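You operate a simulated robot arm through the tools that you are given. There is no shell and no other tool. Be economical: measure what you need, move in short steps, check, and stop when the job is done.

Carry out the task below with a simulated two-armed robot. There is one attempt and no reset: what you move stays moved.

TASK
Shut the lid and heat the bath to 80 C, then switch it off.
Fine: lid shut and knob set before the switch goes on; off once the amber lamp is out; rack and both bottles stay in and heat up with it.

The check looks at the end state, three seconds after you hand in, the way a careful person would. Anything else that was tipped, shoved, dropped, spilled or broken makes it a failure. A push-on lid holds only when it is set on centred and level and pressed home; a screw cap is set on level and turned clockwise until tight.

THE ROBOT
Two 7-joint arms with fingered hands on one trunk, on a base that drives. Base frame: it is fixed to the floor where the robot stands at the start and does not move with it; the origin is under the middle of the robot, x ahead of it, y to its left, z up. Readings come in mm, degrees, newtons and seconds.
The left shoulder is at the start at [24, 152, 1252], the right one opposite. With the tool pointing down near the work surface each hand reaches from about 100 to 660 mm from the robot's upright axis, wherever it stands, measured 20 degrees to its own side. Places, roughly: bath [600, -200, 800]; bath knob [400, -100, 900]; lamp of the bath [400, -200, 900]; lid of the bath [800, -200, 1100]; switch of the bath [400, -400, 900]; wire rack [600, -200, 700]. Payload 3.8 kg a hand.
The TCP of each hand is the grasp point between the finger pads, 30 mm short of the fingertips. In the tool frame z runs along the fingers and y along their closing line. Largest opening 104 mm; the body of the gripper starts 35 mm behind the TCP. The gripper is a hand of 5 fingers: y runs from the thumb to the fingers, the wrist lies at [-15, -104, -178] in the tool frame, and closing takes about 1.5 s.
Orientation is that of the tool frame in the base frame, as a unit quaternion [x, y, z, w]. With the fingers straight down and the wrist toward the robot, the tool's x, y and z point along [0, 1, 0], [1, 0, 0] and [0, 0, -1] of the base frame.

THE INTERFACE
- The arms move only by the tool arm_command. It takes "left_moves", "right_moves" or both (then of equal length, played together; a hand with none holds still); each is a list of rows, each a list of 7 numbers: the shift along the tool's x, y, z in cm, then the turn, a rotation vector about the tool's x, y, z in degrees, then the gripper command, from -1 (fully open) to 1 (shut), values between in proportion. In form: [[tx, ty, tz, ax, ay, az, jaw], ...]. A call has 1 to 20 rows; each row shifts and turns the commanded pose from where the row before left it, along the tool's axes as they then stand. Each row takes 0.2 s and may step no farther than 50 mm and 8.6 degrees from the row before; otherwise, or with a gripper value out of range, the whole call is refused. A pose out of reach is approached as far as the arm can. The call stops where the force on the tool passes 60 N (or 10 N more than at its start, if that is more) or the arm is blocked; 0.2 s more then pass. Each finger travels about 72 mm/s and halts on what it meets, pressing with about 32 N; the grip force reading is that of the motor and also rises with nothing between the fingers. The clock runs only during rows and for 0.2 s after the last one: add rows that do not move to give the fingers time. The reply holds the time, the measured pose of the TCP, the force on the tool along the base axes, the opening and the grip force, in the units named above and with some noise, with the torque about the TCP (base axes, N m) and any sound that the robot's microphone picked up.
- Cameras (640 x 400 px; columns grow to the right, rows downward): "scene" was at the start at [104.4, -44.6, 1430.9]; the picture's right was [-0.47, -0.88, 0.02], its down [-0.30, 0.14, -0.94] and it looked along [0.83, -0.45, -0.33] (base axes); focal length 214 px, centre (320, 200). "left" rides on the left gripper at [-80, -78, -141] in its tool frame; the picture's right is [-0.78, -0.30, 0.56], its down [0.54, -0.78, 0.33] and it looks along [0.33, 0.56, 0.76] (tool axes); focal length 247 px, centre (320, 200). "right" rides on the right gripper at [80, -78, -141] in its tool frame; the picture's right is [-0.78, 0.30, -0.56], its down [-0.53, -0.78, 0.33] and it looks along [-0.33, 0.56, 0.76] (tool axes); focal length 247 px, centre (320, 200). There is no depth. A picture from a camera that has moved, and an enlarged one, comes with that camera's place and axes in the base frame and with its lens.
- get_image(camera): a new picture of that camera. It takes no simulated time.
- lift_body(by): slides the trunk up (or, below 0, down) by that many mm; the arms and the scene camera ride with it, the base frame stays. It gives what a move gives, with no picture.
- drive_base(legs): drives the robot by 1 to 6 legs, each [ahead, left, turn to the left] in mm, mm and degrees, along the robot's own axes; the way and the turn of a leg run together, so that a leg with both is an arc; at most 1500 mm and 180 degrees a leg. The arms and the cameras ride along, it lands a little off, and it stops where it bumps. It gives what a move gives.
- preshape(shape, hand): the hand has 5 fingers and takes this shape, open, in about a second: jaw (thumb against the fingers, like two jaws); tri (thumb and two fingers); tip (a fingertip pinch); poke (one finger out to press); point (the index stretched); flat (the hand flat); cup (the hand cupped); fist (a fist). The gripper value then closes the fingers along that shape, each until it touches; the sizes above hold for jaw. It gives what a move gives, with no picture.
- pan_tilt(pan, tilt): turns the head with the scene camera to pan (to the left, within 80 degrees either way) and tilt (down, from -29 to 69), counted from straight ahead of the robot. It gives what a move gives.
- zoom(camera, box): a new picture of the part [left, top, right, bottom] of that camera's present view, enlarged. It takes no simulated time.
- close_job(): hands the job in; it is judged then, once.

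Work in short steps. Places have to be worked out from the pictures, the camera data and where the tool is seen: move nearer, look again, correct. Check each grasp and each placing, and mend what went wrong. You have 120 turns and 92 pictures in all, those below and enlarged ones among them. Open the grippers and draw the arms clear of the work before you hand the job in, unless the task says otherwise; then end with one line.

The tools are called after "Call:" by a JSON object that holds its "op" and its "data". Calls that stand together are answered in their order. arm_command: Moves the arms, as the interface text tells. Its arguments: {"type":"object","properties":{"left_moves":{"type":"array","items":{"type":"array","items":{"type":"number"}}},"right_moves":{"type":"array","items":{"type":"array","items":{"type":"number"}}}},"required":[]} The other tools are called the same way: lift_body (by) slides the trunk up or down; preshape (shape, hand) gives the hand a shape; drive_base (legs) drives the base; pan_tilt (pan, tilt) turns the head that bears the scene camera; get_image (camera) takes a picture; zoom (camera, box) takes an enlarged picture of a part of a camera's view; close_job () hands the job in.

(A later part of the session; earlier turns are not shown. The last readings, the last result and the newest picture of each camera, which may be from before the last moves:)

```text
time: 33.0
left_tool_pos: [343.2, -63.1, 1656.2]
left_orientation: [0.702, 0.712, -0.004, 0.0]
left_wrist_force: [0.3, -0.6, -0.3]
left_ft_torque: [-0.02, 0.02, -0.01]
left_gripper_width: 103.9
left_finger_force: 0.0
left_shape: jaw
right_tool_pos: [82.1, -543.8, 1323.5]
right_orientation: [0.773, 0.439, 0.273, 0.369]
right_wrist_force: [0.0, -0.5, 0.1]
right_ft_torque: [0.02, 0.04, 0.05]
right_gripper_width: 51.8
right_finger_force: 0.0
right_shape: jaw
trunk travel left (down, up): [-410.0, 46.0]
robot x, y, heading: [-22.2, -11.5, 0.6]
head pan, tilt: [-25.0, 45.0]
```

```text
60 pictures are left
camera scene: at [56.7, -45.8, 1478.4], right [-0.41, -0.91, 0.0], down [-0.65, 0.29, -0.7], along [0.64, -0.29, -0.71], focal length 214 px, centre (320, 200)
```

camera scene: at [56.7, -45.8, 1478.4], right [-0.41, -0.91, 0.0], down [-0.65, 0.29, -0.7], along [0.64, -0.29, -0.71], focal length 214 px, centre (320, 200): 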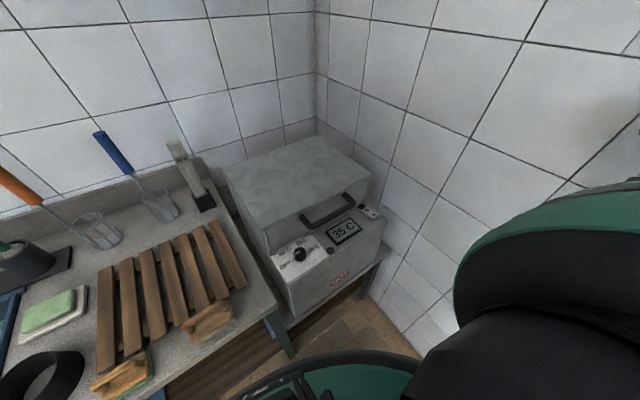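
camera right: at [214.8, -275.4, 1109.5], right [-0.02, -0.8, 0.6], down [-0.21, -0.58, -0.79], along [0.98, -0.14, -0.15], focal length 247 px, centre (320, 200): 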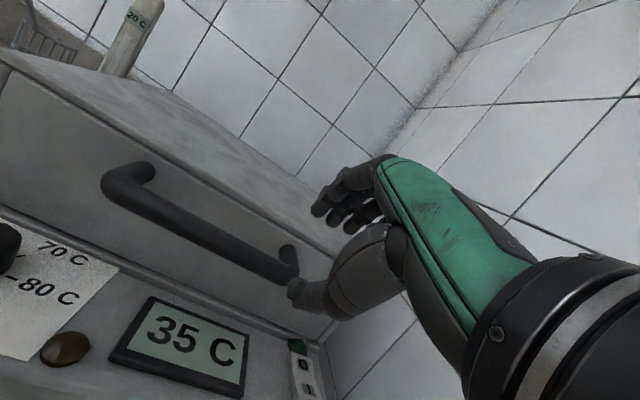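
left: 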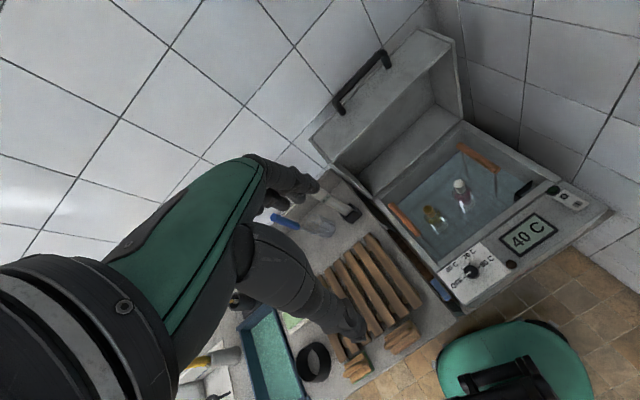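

The lid sits flush all round. Next is the knob: I shape the left hand to a fingertip pinch and bring it above the knob to look closer.

Call:
{"op": "preshape", "data": {"hand": "left", "shape": "tip"}}

Call:
{"op": "arm_command", "data": {"left_moves": [[-0.65, 0.25, 4.2, 0, 0, 0, -1], [-0.65, 0.25, 4.2, 0, 0, 0, -1], [-0.65, 0.25, 4.2, 0, 0, 0, -1], [-0.65, 0.25, 4.2, 0, 0, 0, -1], [-0.65, 0.25, 4.2, 0, 0, 0, -1], [-0.65, 0.25, 4.2, 0, 0, 0, -1], [-0.65, 0.25, 4.2, 0, 0, 0, -1], [-0.65, 0.25, 4.2, 0, 0, 0, -1], [-0.65, 0.25, 4.2, 0, 0, 0, -1], [-0.65, 0.25, 4.2, 0, 0, 0, -1]]}}

Call:
{"op": "get_image", "data": {"camera": "left"}}

```text
time: 33.9
left_tool_pos: [338.7, -63.6, 1657.5]
left_orientation: [0.702, 0.713, -0.003, 0.002]
left_wrist_force: [-0.3, -0.3, -0.3]
left_ft_torque: [-0.01, -0.05, 0.02]
left_gripper_width: 104.1
left_finger_force: 0.1
left_shape: tip
right_tool_pos: [79.5, -543.7, 1323.0]
right_orientation: [0.772, 0.438, 0.274, 0.369]
right_wrist_force: [-1.1, -0.4, -0.3]
right_ft_torque: [-0.03, -0.02, 0.0]
right_gripper_width: 51.5
right_finger_force: 0.0
right_shape: jaw
trunk travel left (down, up): [-410.0, 46.0]
robot x, y, heading: [-20.0, -11.8, 0.8]
head pan, tilt: [-25.0, 45.0]
```

```text
time: 36.1
left_tool_pos: [364.6, -129.8, 1236.5]
left_orientation: [0.702, 0.713, -0.004, 0.001]
left_wrist_force: [0.4, 0.2, 0.6]
left_ft_torque: [-0.01, 0.01, -0.01]
left_gripper_width: 103.9
left_finger_force: 0.1
left_shape: tip
right_tool_pos: [79.7, -543.7, 1323.4]
right_orientation: [0.773, 0.439, 0.274, 0.368]
right_wrist_force: [-0.4, 0.0, -0.3]
right_ft_torque: [0.02, 0.04, -0.01]
right_gripper_width: 51.7
right_finger_force: 0.1
right_shape: jaw
trunk travel left (down, up): [-410.0, 46.0]
robot x, y, heading: [-22.7, -10.2, 0.8]
head pan, tilt: [-25.0, 45.0]
```

```text
59 pictures are left
camera left: at [288.2, -211.1, 1378.2], right [-0.29, -0.78, -0.55], down [-0.79, 0.52, -0.33], along [0.55, 0.34, -0.77], focal length 247 px, centre (320, 200)
```

left: 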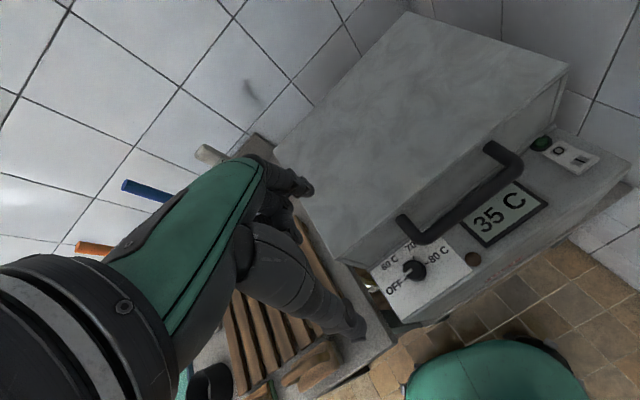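

Knob from here ≈ [372,-137,955], consistent; the handle's left end is at ≈ [391,-180,1017], close by. I zoom on the knob markings.

Call:
{"op": "zoom", "data": {"camera": "left", "box": [350, 220, 510, 320]}}

```text
4.00 times, centred on (430, 270) of left
camera zoom: at [288.2, -211.1, 1378.2], right [-0.29, -0.78, -0.55], down [-0.79, 0.52, -0.33], along [0.55, 0.34, -0.77], focal length 988 px, centre (-120, -80)
```

zoom: 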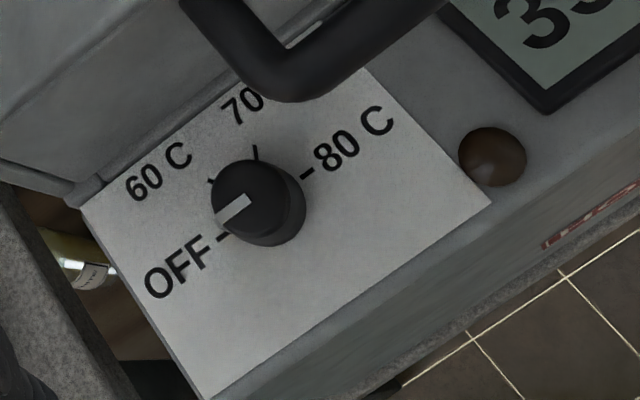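

The knob needs a 180° clockwise turn (OFF at the left, 80 at the right), and the lid handle blocks a left-hand stroke. The right hand, wrist to the back-right, suits better: I move the left arm up and away and straighten the right hand to point down.

Call:
{"op": "arm_command", "data": {"left_moves": [[2, 0, -4, 0, 0, 0, -1], [2, 0, -4, 0, 0, 0, -1], [2, 0, -4, 0, 0, 0, -1], [2, 0, -4, 0, 0, 0, -1], [2, 0, -4, 0, 0, 0, -1], [2, 0, -4, 0, 0, 0, -1], [2, 0, -4, 0, 0, 0, -1], [2, 0, -2, 0, 0, 0, -1]], "right_moves": [[0, 0, 0, 7.7, 0, 0, -0.2], [0, 0, 0, 7.7, 0, 0, -0.2], [0, 0, 0, 7.7, 0, 0, -0.2], [0, 0, 0, 7.7, 0, 0, -0.2], [0, 0, 0, 7.7, 0, 0, -0.2], [0, 0, 0, 7.7, 0, 0, -0.2], [0, 0, 0, 7.7, 0, 0, -0.2], [0, 0, 0, 0, -5.7, 0, -0.2]]}}

Call:
{"op": "preshape", "data": {"hand": "right", "shape": "tip"}}

```text
time: 37.9
left_tool_pos: [361.0, 33.4, 1537.2]
left_orientation: [0.702, 0.712, -0.003, 0.001]
left_wrist_force: [-0.5, 1.5, 0.4]
left_ft_torque: [0.01, 0.0, 0.02]
left_gripper_width: 103.8
left_finger_force: 0.0
left_shape: tip
right_tool_pos: [80.1, -543.4, 1322.2]
right_orientation: [0.857, 0.516, 0.003, 0.004]
right_wrist_force: [-0.6, 0.8, -0.4]
right_ft_torque: [-0.03, 0.02, -0.01]
right_gripper_width: 62.1
right_finger_force: 0.0
right_shape: jaw
trunk travel left (down, up): [-410.0, 46.0]
robot x, y, heading: [-18.8, -15.1, 0.5]
head pan, tilt: [-25.0, 45.0]
```

```text
time: 38.8
left_tool_pos: [362.9, 32.0, 1536.5]
left_orientation: [0.702, 0.713, -0.005, 0.001]
left_wrist_force: [0.3, -0.1, 0.1]
left_ft_torque: [-0.03, 0.01, 0.04]
left_gripper_width: 103.8
left_finger_force: 0.1
left_shape: tip
right_tool_pos: [80.2, -545.2, 1323.0]
right_orientation: [0.857, 0.515, 0.002, 0.003]
right_wrist_force: [0.1, -0.1, -0.6]
right_ft_torque: [0.0, 0.02, -0.02]
right_gripper_width: 104.0
right_finger_force: 0.0
right_shape: tip
trunk travel left (down, up): [-410.0, 46.0]
robot x, y, heading: [-24.4, -8.4, 0.6]
head pan, tilt: [-25.0, 45.0]
```

Right hand now points straight down with yaw −28°. I swing it to yaw +60° (wrist back-right) while bringing it toward the bath at a safe height.

Call:
{"op": "arm_command", "data": {"right_moves": [[2.91, 0.73, 0.66, 0, 0, -8, -0.6], [2.78, 1.12, 0.66, 0, 0, -8, -0.6], [2.6, 1.5, 0.66, 0, 0, -8, -0.6], [2.36, 1.85, 0.66, 0, 0, -8, -0.6], [2.08, 2.16, 0.66, 0, 0, -8, -0.6], [1.76, 2.43, 0.66, 0, 0, -8, -0.6], [1.41, 2.65, 0.66, 0, 0, -8, -0.6], [1.03, 2.82, 0.66, 0, 0, -8, -0.6], [0.62, 2.93, 0.66, 0, 0, -8, -0.6], [0.21, 2.99, 0.66, 0, 0, -8, -0.6], [-0.21, 2.99, 0.66, 0, 0, -8, -0.6]]}}

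Call:
{"op": "get_image", "data": {"camera": "right"}}

```text
time: 41.2
left_tool_pos: [363.2, 33.3, 1535.7]
left_orientation: [0.701, 0.713, -0.004, 0.001]
left_wrist_force: [0.7, 0.1, 0.3]
left_ft_torque: [-0.02, 0.01, -0.01]
left_gripper_width: 103.4
left_finger_force: 0.0
left_shape: tip
right_tool_pos: [300.8, -298.9, 1250.4]
right_orientation: [0.258, 0.966, -0.001, 0.004]
right_wrist_force: [-0.9, -0.1, 1.1]
right_ft_torque: [-0.02, -0.02, 0.0]
right_gripper_width: 83.5
right_finger_force: 0.0
right_shape: tip
trunk travel left (down, up): [-410.0, 46.0]
robot x, y, heading: [-22.7, -10.8, 0.6]
head pan, tilt: [-25.0, 45.0]
```

```text
57 pictures are left
camera right: at [193.1, -323.9, 1390.3], right [0.82, -0.13, 0.56], down [0.08, -0.94, -0.33], along [0.57, 0.31, -0.76], focal length 247 px, centre (320, 200)
```

right: 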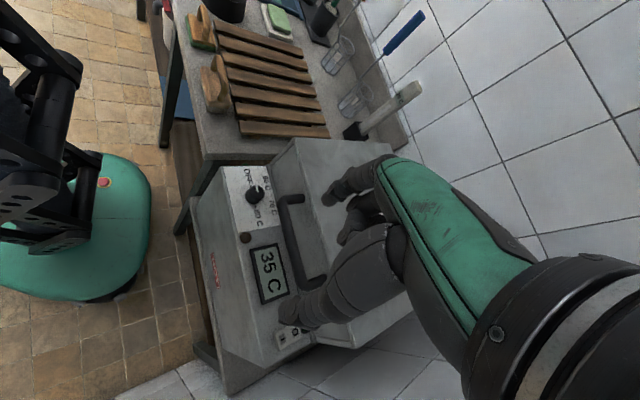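

Reached. The knob reads ≈ [366,-144] from here; averaging gives about [371,-139,955]. I move to above it.

Call:
{"op": "arm_command", "data": {"right_moves": [[0.46, 4.35, 0, 0, 0, 0, -0.6], [0.46, 4.35, 0, 0, 0, 0, -0.6], [0.46, 4.35, 0, 0, 0, 0, -0.6], [0.46, 4.35, 0, 0, 0, 0, -0.6], [0, 0, 4.25, 0, 0, 0, -0.6], [0, 0, 4.25, 0, 0, 0, -0.6], [0, 0, 4.25, 0, 0, 0, -0.6], [0, 0, 4.25, 0, 0, 0, -0.6], [0, 0, 0, 0, 0, 0, -0.6]]}}

Call:
{"op": "get_image", "data": {"camera": "right"}}

Call:
{"op": "zoom", "data": {"camera": "scene", "box": [240, 170, 400, 280]}}

```text
time: 43.2
left_tool_pos: [360.8, 32.4, 1536.4]
left_orientation: [0.701, 0.713, -0.004, 0.001]
left_wrist_force: [0.1, -0.3, -0.5]
left_ft_torque: [0.02, 0.02, 0.01]
left_gripper_width: 103.8
left_finger_force: 0.0
left_shape: tip
right_tool_pos: [370.9, -139.2, 1082.1]
right_orientation: [0.258, 0.966, -0.002, 0.004]
right_wrist_force: [-0.1, 0.1, 0.3]
right_ft_torque: [0.0, 0.02, 0.02]
right_gripper_width: 83.5
right_finger_force: 0.0
right_shape: tip
trunk travel left (down, up): [-410.0, 46.0]
robot x, y, heading: [-23.7, -12.2, 0.7]
head pan, tilt: [-25.0, 45.0]
```

```text
56 pictures are left
camera right: at [264.4, -165.8, 1221.7], right [0.82, -0.13, 0.56], down [0.08, -0.94, -0.33], along [0.57, 0.31, -0.76], focal length 247 px, centre (320, 200)
```

right: 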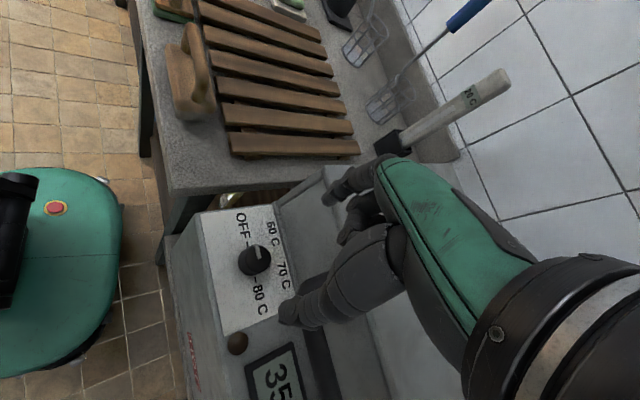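

```text
3.64 times, centred on (320, 225) of scene
camera zoom: at [53.5, -46.2, 1478.6], right [-0.41, -0.91, 0.0], down [-0.65, 0.29, -0.7], along [0.64, -0.29, -0.71], focal length 780 px, centre (320, 109)
```

zoom: 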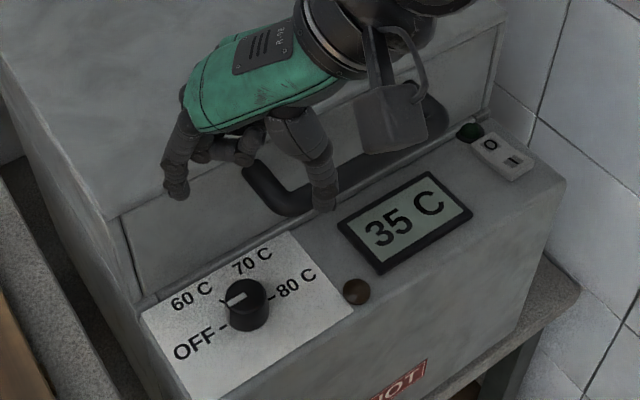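

Combining all views, the knob fits best at ≈ [378,-132] with its top near z 925. I shift a little and descend to TCP z ≈ 1000 to look again.

Call:
{"op": "arm_command", "data": {"right_moves": [[-0.2, 0.8, 2, 0, 0, 0, -0.6], [0, 0, 2, 0, 0, 0, -0.6], [0, 0, 2, 0, 0, 0, -0.6], [0, 0, 2, 0, 0, 0, -0.6], [0, 0, 0, 0, 0, 0, -0.6]]}}

Call:
{"op": "get_image", "data": {"camera": "right"}}

Call:
{"op": "zoom", "data": {"camera": "scene", "box": [240, 190, 380, 280]}}

```text
time: 44.4
left_tool_pos: [362.3, 32.9, 1536.8]
left_orientation: [0.702, 0.712, -0.004, 0.001]
left_wrist_force: [-0.1, 0.0, -0.5]
left_ft_torque: [0.01, -0.01, 0.01]
left_gripper_width: 103.8
left_finger_force: 0.0
left_shape: tip
right_tool_pos: [378.8, -133.8, 1001.6]
right_orientation: [0.257, 0.966, 0.0, 0.005]
right_wrist_force: [0.5, 1.1, 0.1]
right_ft_torque: [0.02, -0.01, 0.02]
right_gripper_width: 83.4
right_finger_force: 0.0
right_shape: tip
trunk travel left (down, up): [-410.0, 46.0]
robot x, y, heading: [-23.1, -9.9, 0.8]
head pan, tilt: [-25.0, 45.0]
```

```text
54 pictures are left
camera right: at [271.5, -160.0, 1141.4], right [0.82, -0.13, 0.56], down [0.08, -0.94, -0.33], along [0.57, 0.31, -0.76], focal length 247 px, centre (320, 200)
```

right: 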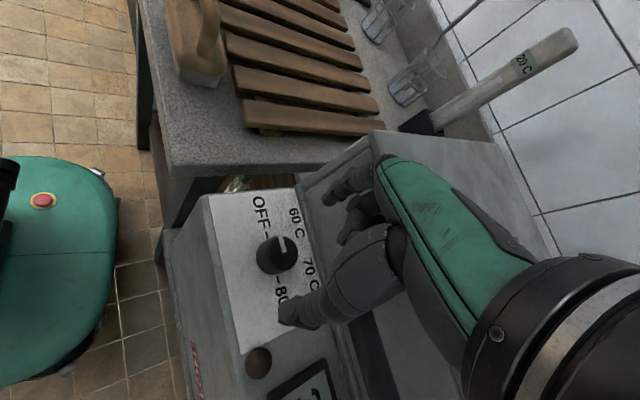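

```text
4.44 times, centred on (310, 235) of scene
camera zoom: at [54.1, -45.9, 1478.6], right [-0.41, -0.91, 0.0], down [-0.65, 0.29, -0.7], along [0.64, -0.29, -0.71], focal length 953 px, centre (364, 44)
```

zoom: 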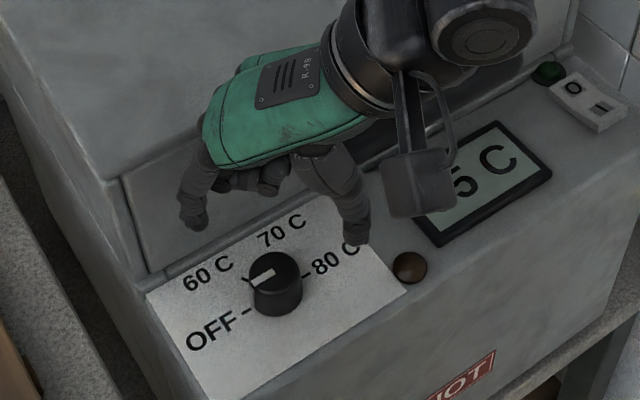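

The knob appears about 6 mm off the tool axis toward tool +x. I correct that and descend 40 mm.

Call:
{"op": "arm_command", "data": {"right_moves": [[0.6, 0, 1, 0, 0, 0, -0.5], [0, 0, 1, 0, 0, 0, -0.4], [0, 0, 1, 0, 0, 0, -0.4], [0, 0, 1, 0, 0, 0, -0.4], [0, 0, 0, 0, 0, 0, -0.4]]}}

Call:
{"op": "zoom", "data": {"camera": "right", "box": [200, 150, 400, 350]}}

Call:
{"op": "zoom", "data": {"camera": "scene", "box": [250, 200, 350, 275]}}

```text
time: 45.6
left_tool_pos: [361.9, 32.7, 1536.1]
left_orientation: [0.701, 0.713, -0.005, 0.001]
left_wrist_force: [0.1, -0.3, 0.2]
left_ft_torque: [0.01, 0.0, 0.04]
left_gripper_width: 103.7
left_finger_force: 0.1
left_shape: tip
right_tool_pos: [376.6, -132.0, 975.3]
right_orientation: [0.262, 0.965, 0.0, 0.008]
right_wrist_force: [0.0, 0.0, 0.3]
right_ft_torque: [0.02, -0.02, -0.02]
right_gripper_width: 73.2
right_finger_force: 0.1
right_shape: tip
right hand out of reach, approached as far as the arm can: row 3, 4
trunk travel left (down, up): [-410.0, 46.0]
robot x, y, heading: [-24.1, -12.6, 1.0]
head pan, tilt: [-25.0, 45.0]
```

```text
2.00 times, centred on (300, 250) of right
camera zoom: at [267.6, -157.3, 1114.5], right [0.81, -0.13, 0.57], down [0.08, -0.94, -0.33], along [0.58, 0.31, -0.75], focal length 494 px, centre (360, 100)
```

zoom: 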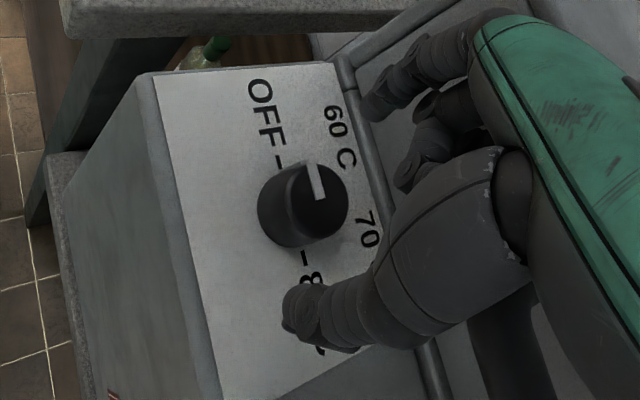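

```text
5.33 times, centred on (300, 238) of scene
camera zoom: at [54.1, -45.8, 1478.6], right [-0.41, -0.91, 0.0], down [-0.65, 0.29, -0.7], along [0.64, -0.29, -0.71], focal length 1144 px, centre (427, 0)
```

zoom: 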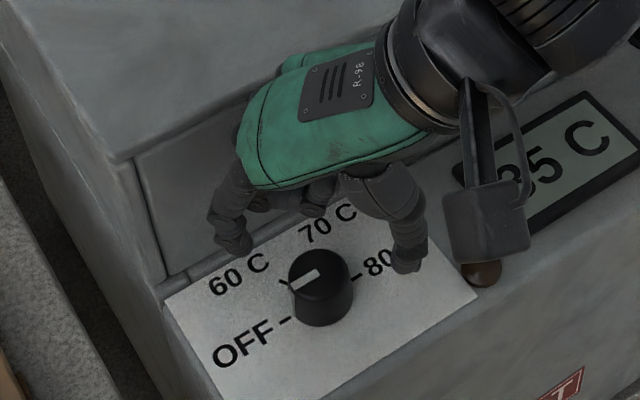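

Alignment looks good but the arm is at its lower limit because the trunk is high. I raise the hand 13 cm and lower the trunk 150 mm to gain room.

Call:
{"op": "arm_command", "data": {"right_moves": [[0, 0, -4.3, 0, 0, 0, -0.4], [0, 0, -4.3, 0, 0, 0, -0.4], [0, 0, -4.4, 0, 0, 0, -0.4], [0, 0, 0, 0, 0, 0, -0.4]]}}

Call:
{"op": "lift_body", "data": {"by": -140}}

Call:
{"op": "get_image", "data": {"camera": "right"}}

```text
time: 46.6
left_tool_pos: [362.7, 31.0, 1536.6]
left_orientation: [0.701, 0.713, -0.005, 0.0]
left_wrist_force: [-0.2, 0.0, -0.4]
left_ft_torque: [-0.03, 0.01, -0.03]
left_gripper_width: 103.9
left_finger_force: 0.0
left_shape: tip
right_tool_pos: [375.7, -132.6, 1107.6]
right_orientation: [0.258, 0.966, -0.002, 0.004]
right_wrist_force: [0.0, 0.5, -0.1]
right_ft_torque: [-0.04, 0.0, 0.03]
right_gripper_width: 72.9
right_finger_force: 0.0
right_shape: tip
trunk travel left (down, up): [-410.0, 46.0]
robot x, y, heading: [-25.3, -8.7, 0.9]
head pan, tilt: [-25.0, 45.0]
```

```text
time: 48.3
left_tool_pos: [361.7, 32.4, 1396.8]
left_orientation: [0.702, 0.713, -0.004, 0.001]
left_wrist_force: [0.3, -0.2, 0.9]
left_ft_torque: [-0.01, 0.0, -0.02]
left_gripper_width: 103.9
left_finger_force: 0.0
left_shape: tip
right_tool_pos: [375.5, -131.2, 964.3]
right_orientation: [0.258, 0.966, -0.001, 0.005]
right_wrist_force: [0.1, 0.0, 0.6]
right_ft_torque: [0.02, -0.03, -0.02]
right_gripper_width: 72.9
right_finger_force: 0.0
right_shape: tip
trunk travel left (down, up): [-270.0, 186.0]
robot x, y, heading: [-25.4, -10.6, 0.6]
head pan, tilt: [-25.0, 45.0]
```

```text
50 pictures are left
camera right: at [267.8, -157.9, 1104.3], right [0.82, -0.13, 0.56], down [0.08, -0.94, -0.33], along [0.57, 0.31, -0.76], focal length 247 px, centre (320, 200)
```

right: 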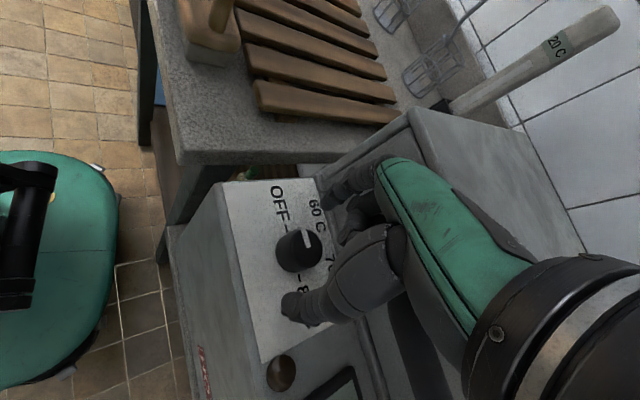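

The knob top now lies on the tool axis. I descend 15 mm more and close on the knob.

Call:
{"op": "arm_command", "data": {"right_moves": [[0, 0, 0.8, 0, 0, 0, -0.4], [0, 0, 0.7, 0, 0, 0, -0.4], [0, 0, 0, 0, 0, 0, -0.1], [0, 0, 0, 0, 0, 0, 0.2], [0, 0, 0, 0, 0, 0, 0.6], [0, 0, 0, 0, 0, 0, 0.8], [0, 0, 0, 0, 0, 0, 0.8]]}}

Call:
{"op": "zoom", "data": {"camera": "right", "box": [220, 150, 420, 350]}}

```text
time: 49.9
left_tool_pos: [363.2, 33.6, 1396.4]
left_orientation: [0.702, 0.713, -0.004, 0.001]
left_wrist_force: [0.2, 0.4, -0.4]
left_ft_torque: [0.02, 0.01, -0.01]
left_gripper_width: 103.8
left_finger_force: 0.1
left_shape: tip
right_tool_pos: [376.3, -130.6, 948.7]
right_orientation: [0.257, 0.966, -0.001, 0.004]
right_wrist_force: [0.6, 1.5, 1.9]
right_ft_torque: [-0.01, 0.05, 0.01]
right_gripper_width: 26.4
right_finger_force: 31.7
right_shape: tip
trunk travel left (down, up): [-270.0, 186.0]
robot x, y, heading: [-21.7, -14.2, 0.6]
head pan, tilt: [-25.0, 45.0]
```

```text
2.00 times, centred on (320, 250) of right
camera zoom: at [268.9, -157.5, 1089.7], right [0.82, -0.13, 0.56], down [0.08, -0.94, -0.33], along [0.57, 0.31, -0.76], focal length 494 px, centre (320, 100)
```

zoom: 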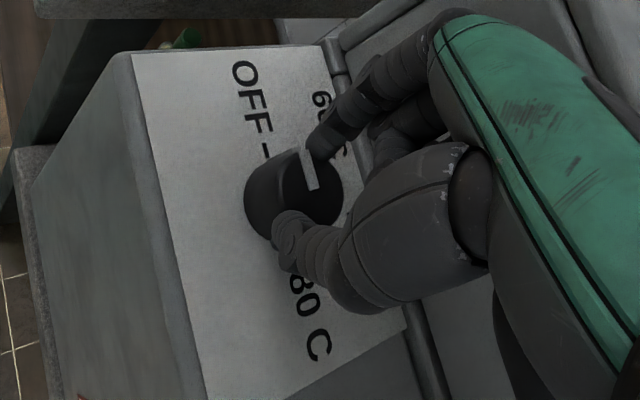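

Firm grip on the knob (26 mm, 32 N). I turn it clockwise 24° as a trial.

Call:
{"op": "arm_command", "data": {"right_moves": [[0, 0, 0, 0, 0, 8, 0.9], [0, 0, 0, 0, 0, 8, 0.9], [0, 0, 0, 0, 0, 8, 0.9], [0, 0, 0, 0, 0, 0, 0.9]]}}

Call:
{"op": "zoom", "data": {"camera": "right", "box": [220, 150, 420, 350]}}

```text
time: 50.9
left_tool_pos: [362.0, 33.6, 1395.8]
left_orientation: [0.702, 0.712, -0.005, 0.003]
left_wrist_force: [0.3, -0.6, -0.1]
left_ft_torque: [-0.01, 0.0, -0.01]
left_gripper_width: 103.9
left_finger_force: 0.0
left_shape: tip
right_tool_pos: [375.5, -129.1, 950.8]
right_orientation: [0.411, 0.912, 0.006, 0.004]
right_wrist_force: [-2.2, 6.0, 1.5]
right_ft_torque: [-0.34, 0.01, 0.27]
right_gripper_width: 27.3
right_finger_force: 32.1
right_shape: tip
right hand out of reach, approached as far as the arm can: row 1
trunk travel left (down, up): [-270.0, 186.0]
robot x, y, heading: [-24.8, -11.1, 0.8]
head pan, tilt: [-25.0, 45.0]
```

```text
2.00 times, centred on (320, 250) of right
camera zoom: at [264.2, -121.6, 1089.7], right [0.73, -0.39, 0.56], down [-0.22, -0.91, -0.34], along [0.65, 0.12, -0.75], focal length 494 px, centre (320, 100)
```

zoom: 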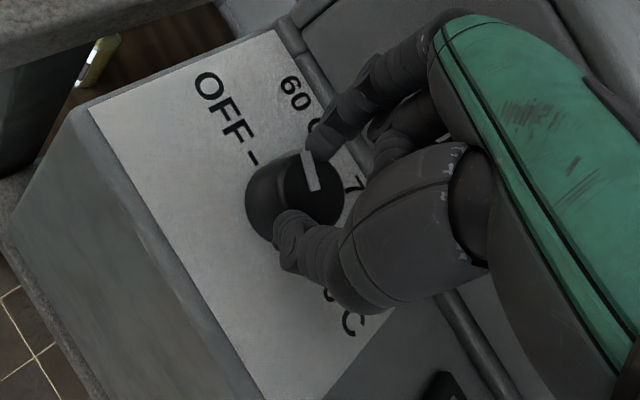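

The knob turns with the hand without slip. Continue 48° more.

Call:
{"op": "arm_command", "data": {"right_moves": [[0, 0, 0, 0, 0, 8, 0.9], [0, 0, 0, 0, 0, 8, 0.9], [0, 0, 0, 0, 0, 8, 0.9], [0, 0, 0, 0, 0, 8, 0.9], [0, 0, 0, 0, 0, 8, 0.9], [0, 0, 0, 0, 0, 8, 0.9], [0, 0, 0, 0, 0, 0, 0.9]]}}

Call:
{"op": "get_image", "data": {"camera": "right"}}

Call:
{"op": "zoom", "data": {"camera": "scene", "box": [240, 130, 380, 250]}}

```text
time: 51.9
left_tool_pos: [357.0, 36.5, 1396.8]
left_orientation: [0.7, 0.714, -0.003, 0.003]
left_wrist_force: [-1.0, -1.2, 0.0]
left_ft_torque: [0.08, -0.07, 0.04]
left_gripper_width: 104.0
left_finger_force: 0.2
left_shape: tip
right_tool_pos: [370.9, -115.0, 954.4]
right_orientation: [0.627, 0.779, 0.016, -0.001]
right_wrist_force: [-2.9, 45.8, -8.5]
right_ft_torque: [-1.72, 0.11, 1.17]
right_gripper_width: 16.6
right_finger_force: 32.1
right_shape: tip
trunk travel left (down, up): [-270.0, 186.0]
robot x, y, heading: [-24.4, -8.5, 0.9]
head pan, tilt: [-25.0, 45.0]
stopped in row 5 (right hand): the force on the tool passed its limit at 62 N (the readings are from after the stop); the commanded pose is now the measured one
```

```text
47 pictures are left
camera right: at [275.8, -57.0, 1094.9], right [0.44, -0.71, 0.55], down [-0.64, -0.68, -0.36], along [0.63, -0.19, -0.75], focal length 247 px, centre (320, 200)
```

right: 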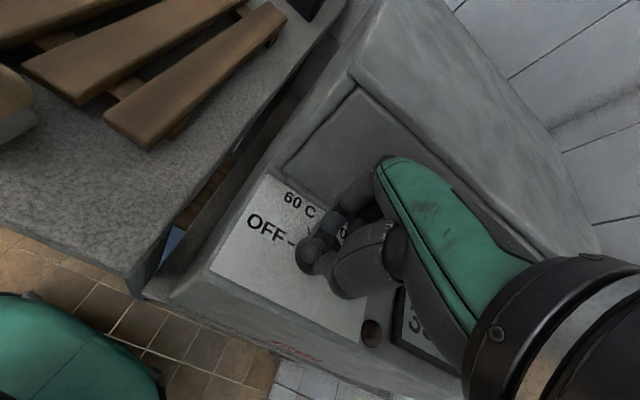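

```text
3.33 times, centred on (310, 190) of scene
camera zoom: at [85.9, -41.6, 1327.3], right [-0.4, -0.91, 0.04], down [-0.71, 0.29, -0.65], along [0.58, -0.29, -0.76], focal length 715 px, centre (353, 233)
```

zoom: 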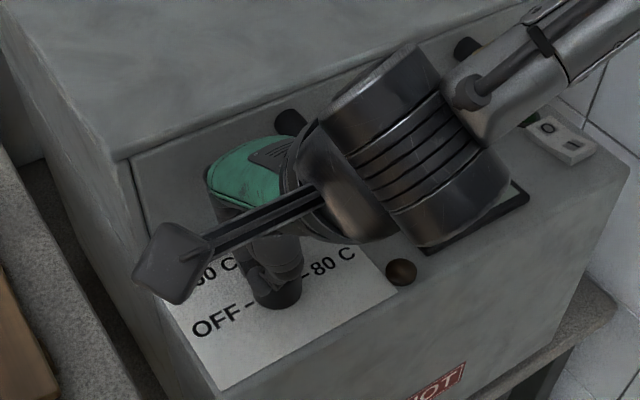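

The hand's side met the lid handle's end (46 N sideways), so the stroke ends here. I open and rise to see where the knob stands.

Call:
{"op": "arm_command", "data": {"right_moves": [[0, 0, 0, 0, 0, 0, 0.3], [0, 0, 0, 0, 0, 0, -0.3], [0, 0, 0, 0, 0, 0, -0.5], [0, 0, -2, 0, 0, 0, -0.5], [0, 0, -4, 0, 0, 0, -0.5], [0, 0, -4, 0, 0, 0, -0.5], [0, 0, 0, 0, 0, 0, -0.5]]}}

Call:
{"op": "get_image", "data": {"camera": "right"}}

```text
time: 53.5
left_tool_pos: [363.6, 36.5, 1395.8]
left_orientation: [0.7, 0.714, -0.005, 0.001]
left_wrist_force: [0.3, 0.6, -0.2]
left_ft_torque: [-0.04, -0.02, 0.0]
left_gripper_width: 103.9
left_finger_force: 0.1
left_shape: tip
right_tool_pos: [376.0, -123.8, 1052.7]
right_orientation: [0.637, 0.771, 0.013, 0.001]
right_wrist_force: [0.2, 0.2, 0.6]
right_ft_torque: [-0.04, 0.02, 0.01]
right_gripper_width: 78.1
right_finger_force: 0.0
right_shape: tip
trunk travel left (down, up): [-270.0, 186.0]
robot x, y, heading: [-23.3, -10.5, 0.9]
head pan, tilt: [-25.0, 45.0]
```

```text
45 pictures are left
camera right: at [283.3, -61.9, 1193.2], right [0.43, -0.72, 0.55], down [-0.66, -0.67, -0.36], along [0.62, -0.21, -0.75], focal length 247 px, centre (320, 200)
```

right: 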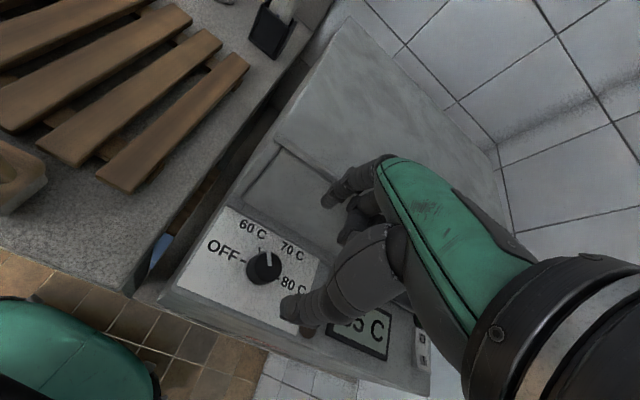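

The pointer now stands near 60. I rotate the hand back counter-clockwise to about yaw 75° for a second stroke and zoom on the knob.

Call:
{"op": "arm_command", "data": {"right_moves": [[0, 0, 0, 0, 0, -8, -0.4], [0, 0, 0, 0, 0, -8, -0.4], [0, 0, 0, 0, 0, -8, -0.4], [0, 0, 0, 0, 0, -8, -0.4], [0, 0, 0, 0, 0, -8, -0.4], [0, 0, 0, 0, 0, -8, -0.4], [0, 0, 0, 0, 0, -8, -0.4], [0, 0, 0, 0, 0, -8, -0.4], [0, 0, 0, 0, 0, 0, -0.4]]}}

Call:
{"op": "zoom", "data": {"camera": "right", "box": [200, 150, 400, 350]}}

```text
time: 55.5
left_tool_pos: [362.6, 34.2, 1397.0]
left_orientation: [0.7, 0.714, -0.004, 0.001]
left_wrist_force: [-0.3, 0.3, -0.5]
left_ft_torque: [0.0, 0.0, 0.0]
left_gripper_width: 103.7
left_finger_force: 0.0
left_shape: tip
right_tool_pos: [375.5, -125.4, 1052.4]
right_orientation: [0.131, 0.991, 0.011, 0.008]
right_wrist_force: [0.0, -0.1, 0.3]
right_ft_torque: [0.0, 0.03, -0.05]
right_gripper_width: 73.1
right_finger_force: 0.2
right_shape: tip
trunk travel left (down, up): [-270.0, 186.0]
robot x, y, heading: [-26.8, -11.2, 1.2]
head pan, tilt: [-25.0, 45.0]
```

```text
2.00 times, centred on (300, 250) of right
camera zoom: at [276.1, -182.3, 1190.2], right [0.82, 0.07, 0.57], down [0.32, -0.88, -0.34], along [0.48, 0.47, -0.74], focal length 494 px, centre (360, 100)
```

zoom: 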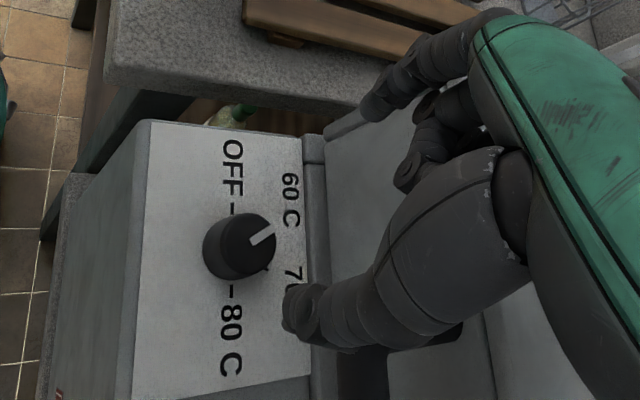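

Pointer is at about 60. I correct a few mm and ride down with the trunk, then close.

Call:
{"op": "arm_command", "data": {"right_moves": [[-0.2, -0.25, 0, 0, 0, 0, -0.4], [0, 0, 0, 0, 0, 0, -0.4]]}}

Call:
{"op": "lift_body", "data": {"by": -104}}

Call:
{"op": "zoom", "data": {"camera": "right", "box": [200, 150, 400, 350]}}

```text
time: 56.1
left_tool_pos: [363.0, 34.3, 1397.2]
left_orientation: [0.7, 0.714, -0.005, 0.0]
left_wrist_force: [0.5, -0.7, -0.1]
left_ft_torque: [0.02, 0.03, 0.0]
left_gripper_width: 103.6
left_finger_force: 0.0
left_shape: tip
right_tool_pos: [375.9, -128.6, 1052.6]
right_orientation: [0.131, 0.991, 0.011, 0.009]
right_wrist_force: [0.3, -0.4, -0.7]
right_ft_torque: [0.02, -0.01, -0.02]
right_gripper_width: 73.2
right_finger_force: 0.1
right_shape: tip
trunk travel left (down, up): [-270.0, 186.0]
robot x, y, heading: [-19.1, -11.3, 1.0]
head pan, tilt: [-25.0, 45.0]
```

```text
time: 57.5
left_tool_pos: [364.0, 34.8, 1294.1]
left_orientation: [0.7, 0.714, -0.003, 0.001]
left_wrist_force: [-0.5, 0.0, 0.4]
left_ft_torque: [-0.01, 0.02, 0.02]
left_gripper_width: 103.7
left_finger_force: 0.0
left_shape: tip
right_tool_pos: [374.9, -128.0, 949.0]
right_orientation: [0.132, 0.991, 0.012, 0.009]
right_wrist_force: [-0.2, -0.4, -0.2]
right_ft_torque: [-0.01, -0.02, -0.02]
right_gripper_width: 73.1
right_finger_force: 0.1
right_shape: tip
trunk travel left (down, up): [-166.0, 290.0]
robot x, y, heading: [-20.7, -8.7, 1.1]
head pan, tilt: [-25.0, 45.0]
```

```text
2.00 times, centred on (300, 250) of right
camera zoom: at [276.7, -184.8, 1086.3], right [0.81, 0.07, 0.57], down [0.32, -0.88, -0.34], along [0.48, 0.46, -0.74], focal length 494 px, centre (360, 100)
```

zoom: 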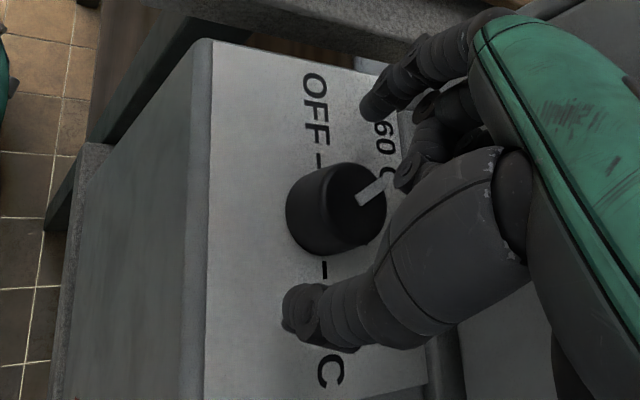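

The knob is centred between the fingers. I close and turn clockwise 48°.

Call:
{"op": "arm_command", "data": {"right_moves": [[0, 0, 0, 0, 0, 0, 0.0], [0, 0, 0, 0, 0, 0, 0.5], [0, 0, 0, 0, 0, 0, 0.9], [0, 0, 0, 0, 0, 0, 0.9], [0, 0, 0, 0, 0, 0, 0.9], [0, 0, 0, 0, 0, 8, 0.9], [0, 0, 0, 0, 0, 8, 0.9], [0, 0, 0, 0, 0, 8, 0.9], [0, 0, 0, 0, 0, 8, 0.9], [0, 0, 0, 0, 0, 8, 0.9], [0, 0, 0, 0, 0, 8, 0.9], [0, 0, 0, 0, 0, 0, 0.9]]}}

Call:
{"op": "zoom", "data": {"camera": "right", "box": [200, 150, 400, 350]}}

```text
time: 60.1
left_tool_pos: [359.9, 40.0, 1293.0]
left_orientation: [0.701, 0.714, -0.005, 0.003]
left_wrist_force: [0.3, -0.4, -0.1]
left_ft_torque: [-0.02, 0.01, -0.01]
left_gripper_width: 103.8
left_finger_force: 0.1
left_shape: tip
right_tool_pos: [382.5, -120.0, 949.0]
right_orientation: [0.52, 0.854, 0.012, 0.002]
right_wrist_force: [-17.6, 31.1, -10.7]
right_ft_torque: [-1.18, -0.2, 0.75]
right_gripper_width: 23.8
right_finger_force: 31.8
right_shape: tip
right hand out of reach, approached as far as the arm can: row 10, 11
trunk travel left (down, up): [-166.0, 290.0]
robot x, y, heading: [-26.6, -11.8, 0.8]
head pan, tilt: [-25.0, 45.0]
```

```text
2.00 times, centred on (300, 250) of right
camera zoom: at [275.9, -86.8, 1089.7], right [0.61, -0.56, 0.56], down [-0.44, -0.83, -0.35], along [0.66, -0.03, -0.75], focal length 494 px, centre (360, 100)
```

zoom: 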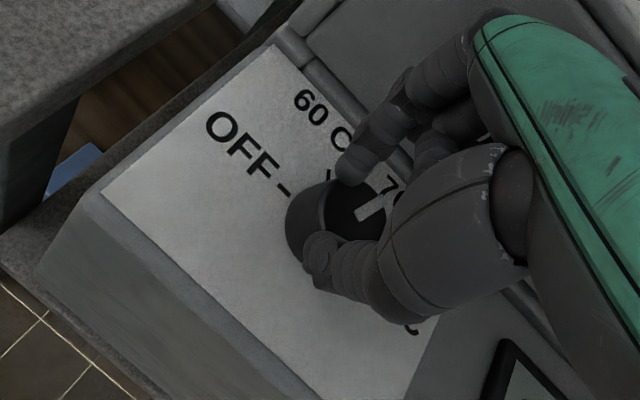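

The pointer is about at 70; the hand again nudges the handle at this yaw. I open, rotate back in place to yaw 75° and check.

Call:
{"op": "arm_command", "data": {"right_moves": [[0, 0, 0, 0, 0, 0, 0.3], [0, 0, 0, 0, 0, 0, -0.4], [0, 0, 0, 0, 0, 0, -0.4], [0, 0, 0, 0, 0, 0, -0.4], [0, 0, 0, 0, 0, -8, -0.4], [0, 0, 0, 0, 0, -8, -0.4], [0, 0, 0, 0, 0, -8, -0.4], [0, 0, 0, 0, 0, -8, -0.4], [0, 0, 0, 0, 0, -8, -0.4], [0, 0, 0, 0, 0, -8, -0.4], [0, 0, 0, 0, 0, 0, -0.4]]}}

Call:
{"op": "zoom", "data": {"camera": "right", "box": [200, 150, 400, 350]}}

```text
time: 62.5
left_tool_pos: [356.5, 29.6, 1294.9]
left_orientation: [0.7, 0.714, -0.001, 0.002]
left_wrist_force: [0.2, -0.3, -0.9]
left_ft_torque: [0.0, 0.01, 0.0]
left_gripper_width: 103.8
left_finger_force: 0.2
left_shape: tip
right_tool_pos: [380.3, -129.5, 951.9]
right_orientation: [0.13, 0.991, 0.012, 0.011]
right_wrist_force: [-32.5, -19.4, 1.2]
right_ft_torque: [1.22, -2.17, -0.91]
right_gripper_width: 72.2
right_finger_force: 0.1
right_shape: tip
trunk travel left (down, up): [-166.0, 290.0]
robot x, y, heading: [-21.0, -11.8, 1.1]
head pan, tilt: [-25.0, 45.0]
```

```text
2.00 times, centred on (300, 250) of right
camera zoom: at [281.8, -186.6, 1088.8], right [0.81, 0.07, 0.58], down [0.32, -0.88, -0.34], along [0.48, 0.47, -0.74], focal length 494 px, centre (360, 100)
```

zoom: 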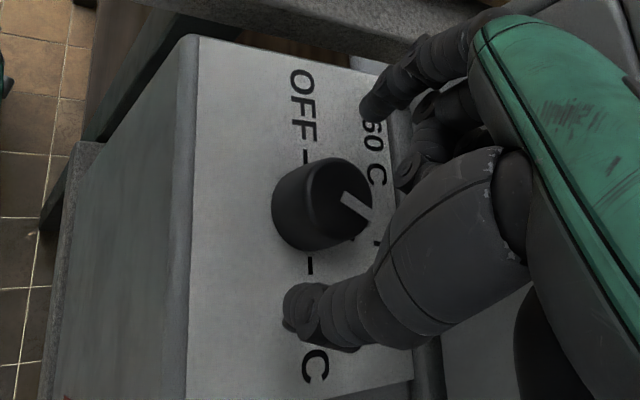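

There is a 38 N push from the lid side, so the hand is leaning on the lid or handle. I shift about 8 mm toward the robot and re-read.

Call:
{"op": "arm_command", "data": {"right_moves": [[0.8, -0.1, 0, 0, 0, 0, -0.4], [0, 0, 0, 0, 0, 0, -0.4]]}}

Call:
{"op": "zoom", "data": {"camera": "right", "box": [200, 150, 400, 350]}}

```text
time: 63.1
left_tool_pos: [362.3, 34.3, 1292.1]
left_orientation: [0.699, 0.715, -0.004, 0.002]
left_wrist_force: [-0.1, -0.3, 0.1]
left_ft_torque: [0.02, 0.0, -0.02]
left_gripper_width: 103.6
left_finger_force: 0.0
left_shape: tip
right_tool_pos: [379.2, -124.3, 950.7]
right_orientation: [0.131, 0.991, 0.012, 0.01]
right_wrist_force: [-5.5, -1.6, 0.3]
right_ft_torque: [0.06, -0.35, 0.01]
right_gripper_width: 72.7
right_finger_force: 0.1
right_shape: tip
trunk travel left (down, up): [-166.0, 290.0]
robot x, y, heading: [-24.6, -13.3, 1.2]
head pan, tilt: [-25.0, 45.0]
```

```text
2.00 times, centred on (300, 250) of right
camera zoom: at [280.4, -181.4, 1088.3], right [0.81, 0.07, 0.58], down [0.32, -0.88, -0.34], along [0.48, 0.47, -0.74], focal length 494 px, centre (360, 100)
```

zoom: 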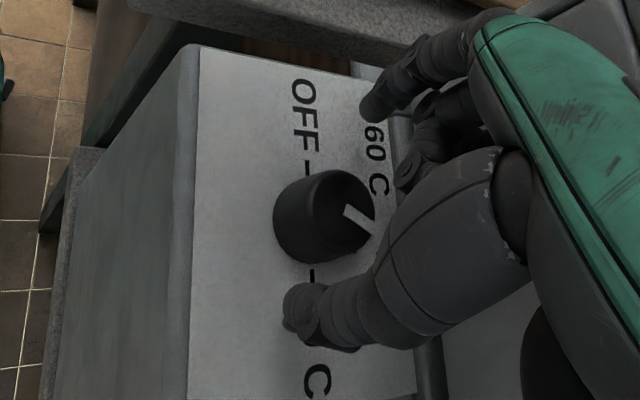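

Forces are down to 6 N. The knob is about 5 mm off centre; I correct (+2, −5 mm), add 8° back-rotation, and then grip and turn 56° clockwise.

Call:
{"op": "arm_command", "data": {"right_moves": [[0.2, -0.5, 0, 0, 0, 0, -0.4], [0, 0, 0, 0, 0, -8, -0.4], [0, 0, 0, 0, 0, 0, 0.0], [0, 0, 0, 0, 0, 0, 0.5], [0, 0, 0, 0, 0, 0, 0.9], [0, 0, 0, 0, 0, 0, 0.9], [0, 0, 0, 0, 0, 0, 0.9]]}}

Call:
{"op": "zoom", "data": {"camera": "right", "box": [200, 150, 400, 350]}}

```text
time: 64.7
left_tool_pos: [361.8, 33.1, 1292.8]
left_orientation: [0.7, 0.714, -0.004, 0.001]
left_wrist_force: [0.3, -0.6, -0.8]
left_ft_torque: [-0.03, 0.02, 0.0]
left_gripper_width: 103.7
left_finger_force: 0.0
left_shape: tip
right_tool_pos: [372.8, -129.9, 949.3]
right_orientation: [0.061, 0.998, 0.011, 0.009]
right_wrist_force: [-4.4, -1.2, 1.3]
right_ft_torque: [0.03, 0.1, 0.08]
right_gripper_width: 25.3
right_finger_force: 32.3
right_shape: tip
trunk travel left (down, up): [-166.0, 290.0]
robot x, y, heading: [-26.0, -13.3, 0.7]
head pan, tilt: [-25.0, 45.0]
```

```text
2.00 times, centred on (300, 250) of right
camera zoom: at [284.1, -199.5, 1087.7], right [0.8, 0.19, 0.58], down [0.44, -0.83, -0.34], along [0.41, 0.53, -0.74], focal length 494 px, centre (360, 100)
```

zoom: 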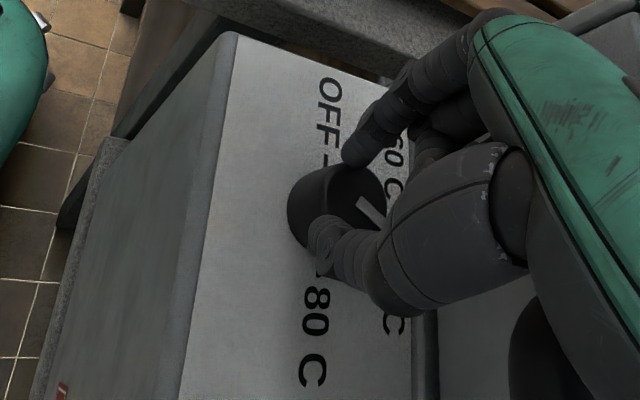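

Good grip. Turning 56° clockwise.

Call:
{"op": "arm_command", "data": {"right_moves": [[0, 0, 0, 0, 0, 8, 0.9], [0, 0, 0, 0, 0, 8, 0.9], [0, 0, 0, 0, 0, 8, 0.9], [0, 0, 0, 0, 0, 8, 0.9], [0, 0, 0, 0, 0, 8, 0.9], [0, 0, 0, 0, 0, 8, 0.9], [0, 0, 0, 0, 0, 8, 0.9], [0, 0, 0, 0, 0, 0, 0.9]]}}

Call:
{"op": "zoom", "data": {"camera": "right", "box": [200, 150, 400, 350]}}

```text
time: 66.5
left_tool_pos: [357.1, 39.3, 1294.0]
left_orientation: [0.701, 0.714, -0.005, 0.005]
left_wrist_force: [0.2, -0.2, -0.4]
left_ft_torque: [-0.01, 0.02, -0.01]
left_gripper_width: 103.7
left_finger_force: 0.0
left_shape: tip
right_tool_pos: [381.4, -121.1, 956.0]
right_orientation: [0.52, 0.854, 0.013, 0.005]
right_wrist_force: [-20.2, 29.2, 14.7]
right_ft_torque: [-2.25, 0.51, 1.1]
right_gripper_width: 23.2
right_finger_force: 31.5
right_shape: tip
right hand out of reach, approached as far as the arm can: row 6, 7
trunk travel left (down, up): [-166.0, 290.0]
robot x, y, heading: [-24.1, -11.3, 0.9]
head pan, tilt: [-25.0, 45.0]
```

```text
2.00 times, centred on (300, 250) of right
camera zoom: at [274.0, -88.3, 1093.0], right [0.61, -0.56, 0.56], down [-0.44, -0.83, -0.36], along [0.66, -0.03, -0.75], focal length 494 px, centre (360, 100)
```

zoom: 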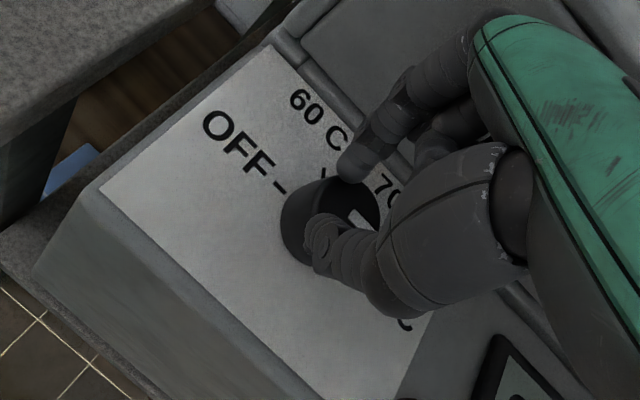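

The pointer is partly hidden; I open and rise with the trunk to see it clearly.

Call:
{"op": "arm_command", "data": {"right_moves": [[0, 0, 0, 0, 0, 0, 0.3], [0, 0, 0, 0, 0, 0, -0.4], [0, 0, 0, 0, 0, 0, -0.4], [0, 0, 0, 0, 0, 0, -0.4]]}}

Call:
{"op": "lift_body", "data": {"by": 100}}

Call:
{"op": "zoom", "data": {"camera": "right", "box": [180, 180, 380, 340]}}

```text
time: 67.5
left_tool_pos: [359.6, 41.6, 1293.9]
left_orientation: [0.7, 0.714, -0.005, 0.004]
left_wrist_force: [-0.2, -0.4, 1.5]
left_ft_torque: [0.02, 0.03, -0.01]
left_gripper_width: 103.6
left_finger_force: 0.0
left_shape: tip
right_tool_pos: [382.1, -121.9, 953.0]
right_orientation: [0.52, 0.854, 0.013, 0.004]
right_wrist_force: [-19.5, 35.7, -0.9]
right_ft_torque: [-1.76, -0.9, 0.7]
right_gripper_width: 72.5
right_finger_force: 0.0
right_shape: tip
trunk travel left (down, up): [-166.0, 290.0]
robot x, y, heading: [-23.3, -13.8, 0.8]
head pan, tilt: [-25.0, 45.0]
```

```text
time: 68.8
left_tool_pos: [364.1, 35.0, 1391.5]
left_orientation: [0.701, 0.713, -0.005, 0.0]
left_wrist_force: [-0.4, 0.3, -0.8]
left_ft_torque: [-0.02, 0.0, 0.01]
left_gripper_width: 103.7
left_finger_force: 0.1
left_shape: tip
right_tool_pos: [388.0, -127.7, 1050.5]
right_orientation: [0.524, 0.851, 0.013, 0.003]
right_wrist_force: [0.0, -0.1, 0.2]
right_ft_torque: [-0.01, 0.02, -0.01]
right_gripper_width: 72.7
right_finger_force: 0.1
right_shape: tip
trunk travel left (down, up): [-266.0, 190.0]
robot x, y, heading: [-20.5, -9.7, 0.8]
head pan, tilt: [-25.0, 45.0]
```

```text
2.50 times, centred on (280, 260) of right
camera zoom: at [281.3, -93.5, 1191.1], right [0.6, -0.57, 0.56], down [-0.45, -0.82, -0.35], along [0.66, -0.03, -0.75], focal length 617 px, centre (420, 50)
```

zoom: 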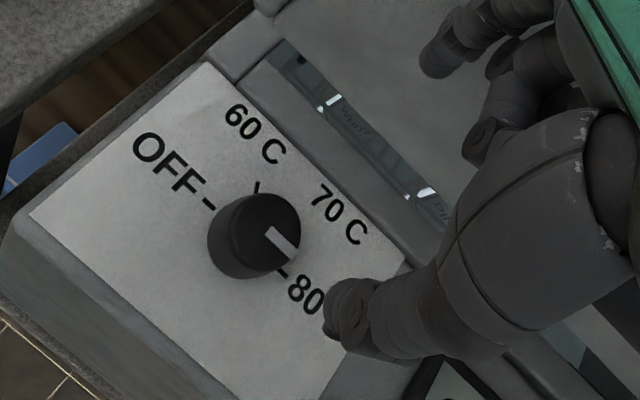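

The knob points essentially at 80, but a gap shows at the lid: the hand has hooked the handle and lifted it. I look from the scene camera before moving.

Call:
{"op": "get_image", "data": {"camera": "scene"}}

Call:
{"op": "get_image", "data": {"camera": "right"}}

```text
36 pictures are left
camera scene: at [93.1, -42.5, 1322.6], right [-0.41, -0.91, 0.04], down [-0.71, 0.29, -0.64], along [0.57, -0.29, -0.77], focal length 214 px, centre (320, 200)
```

scene: 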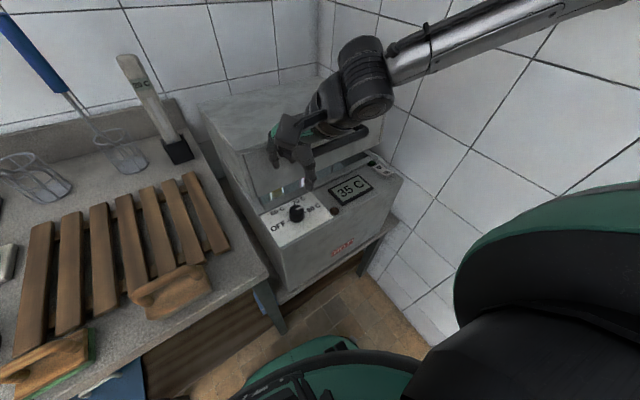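

```text
35 pictures are left
camera right: at [281.3, -93.5, 1191.1], right [0.6, -0.57, 0.56], down [-0.45, -0.82, -0.35], along [0.66, -0.03, -0.75], focal length 247 px, centre (320, 200)
```

right: 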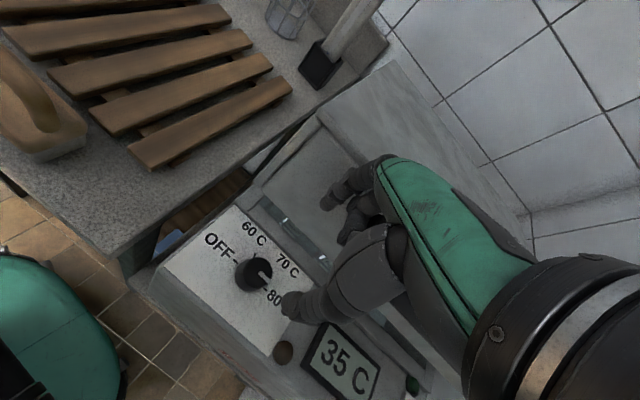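

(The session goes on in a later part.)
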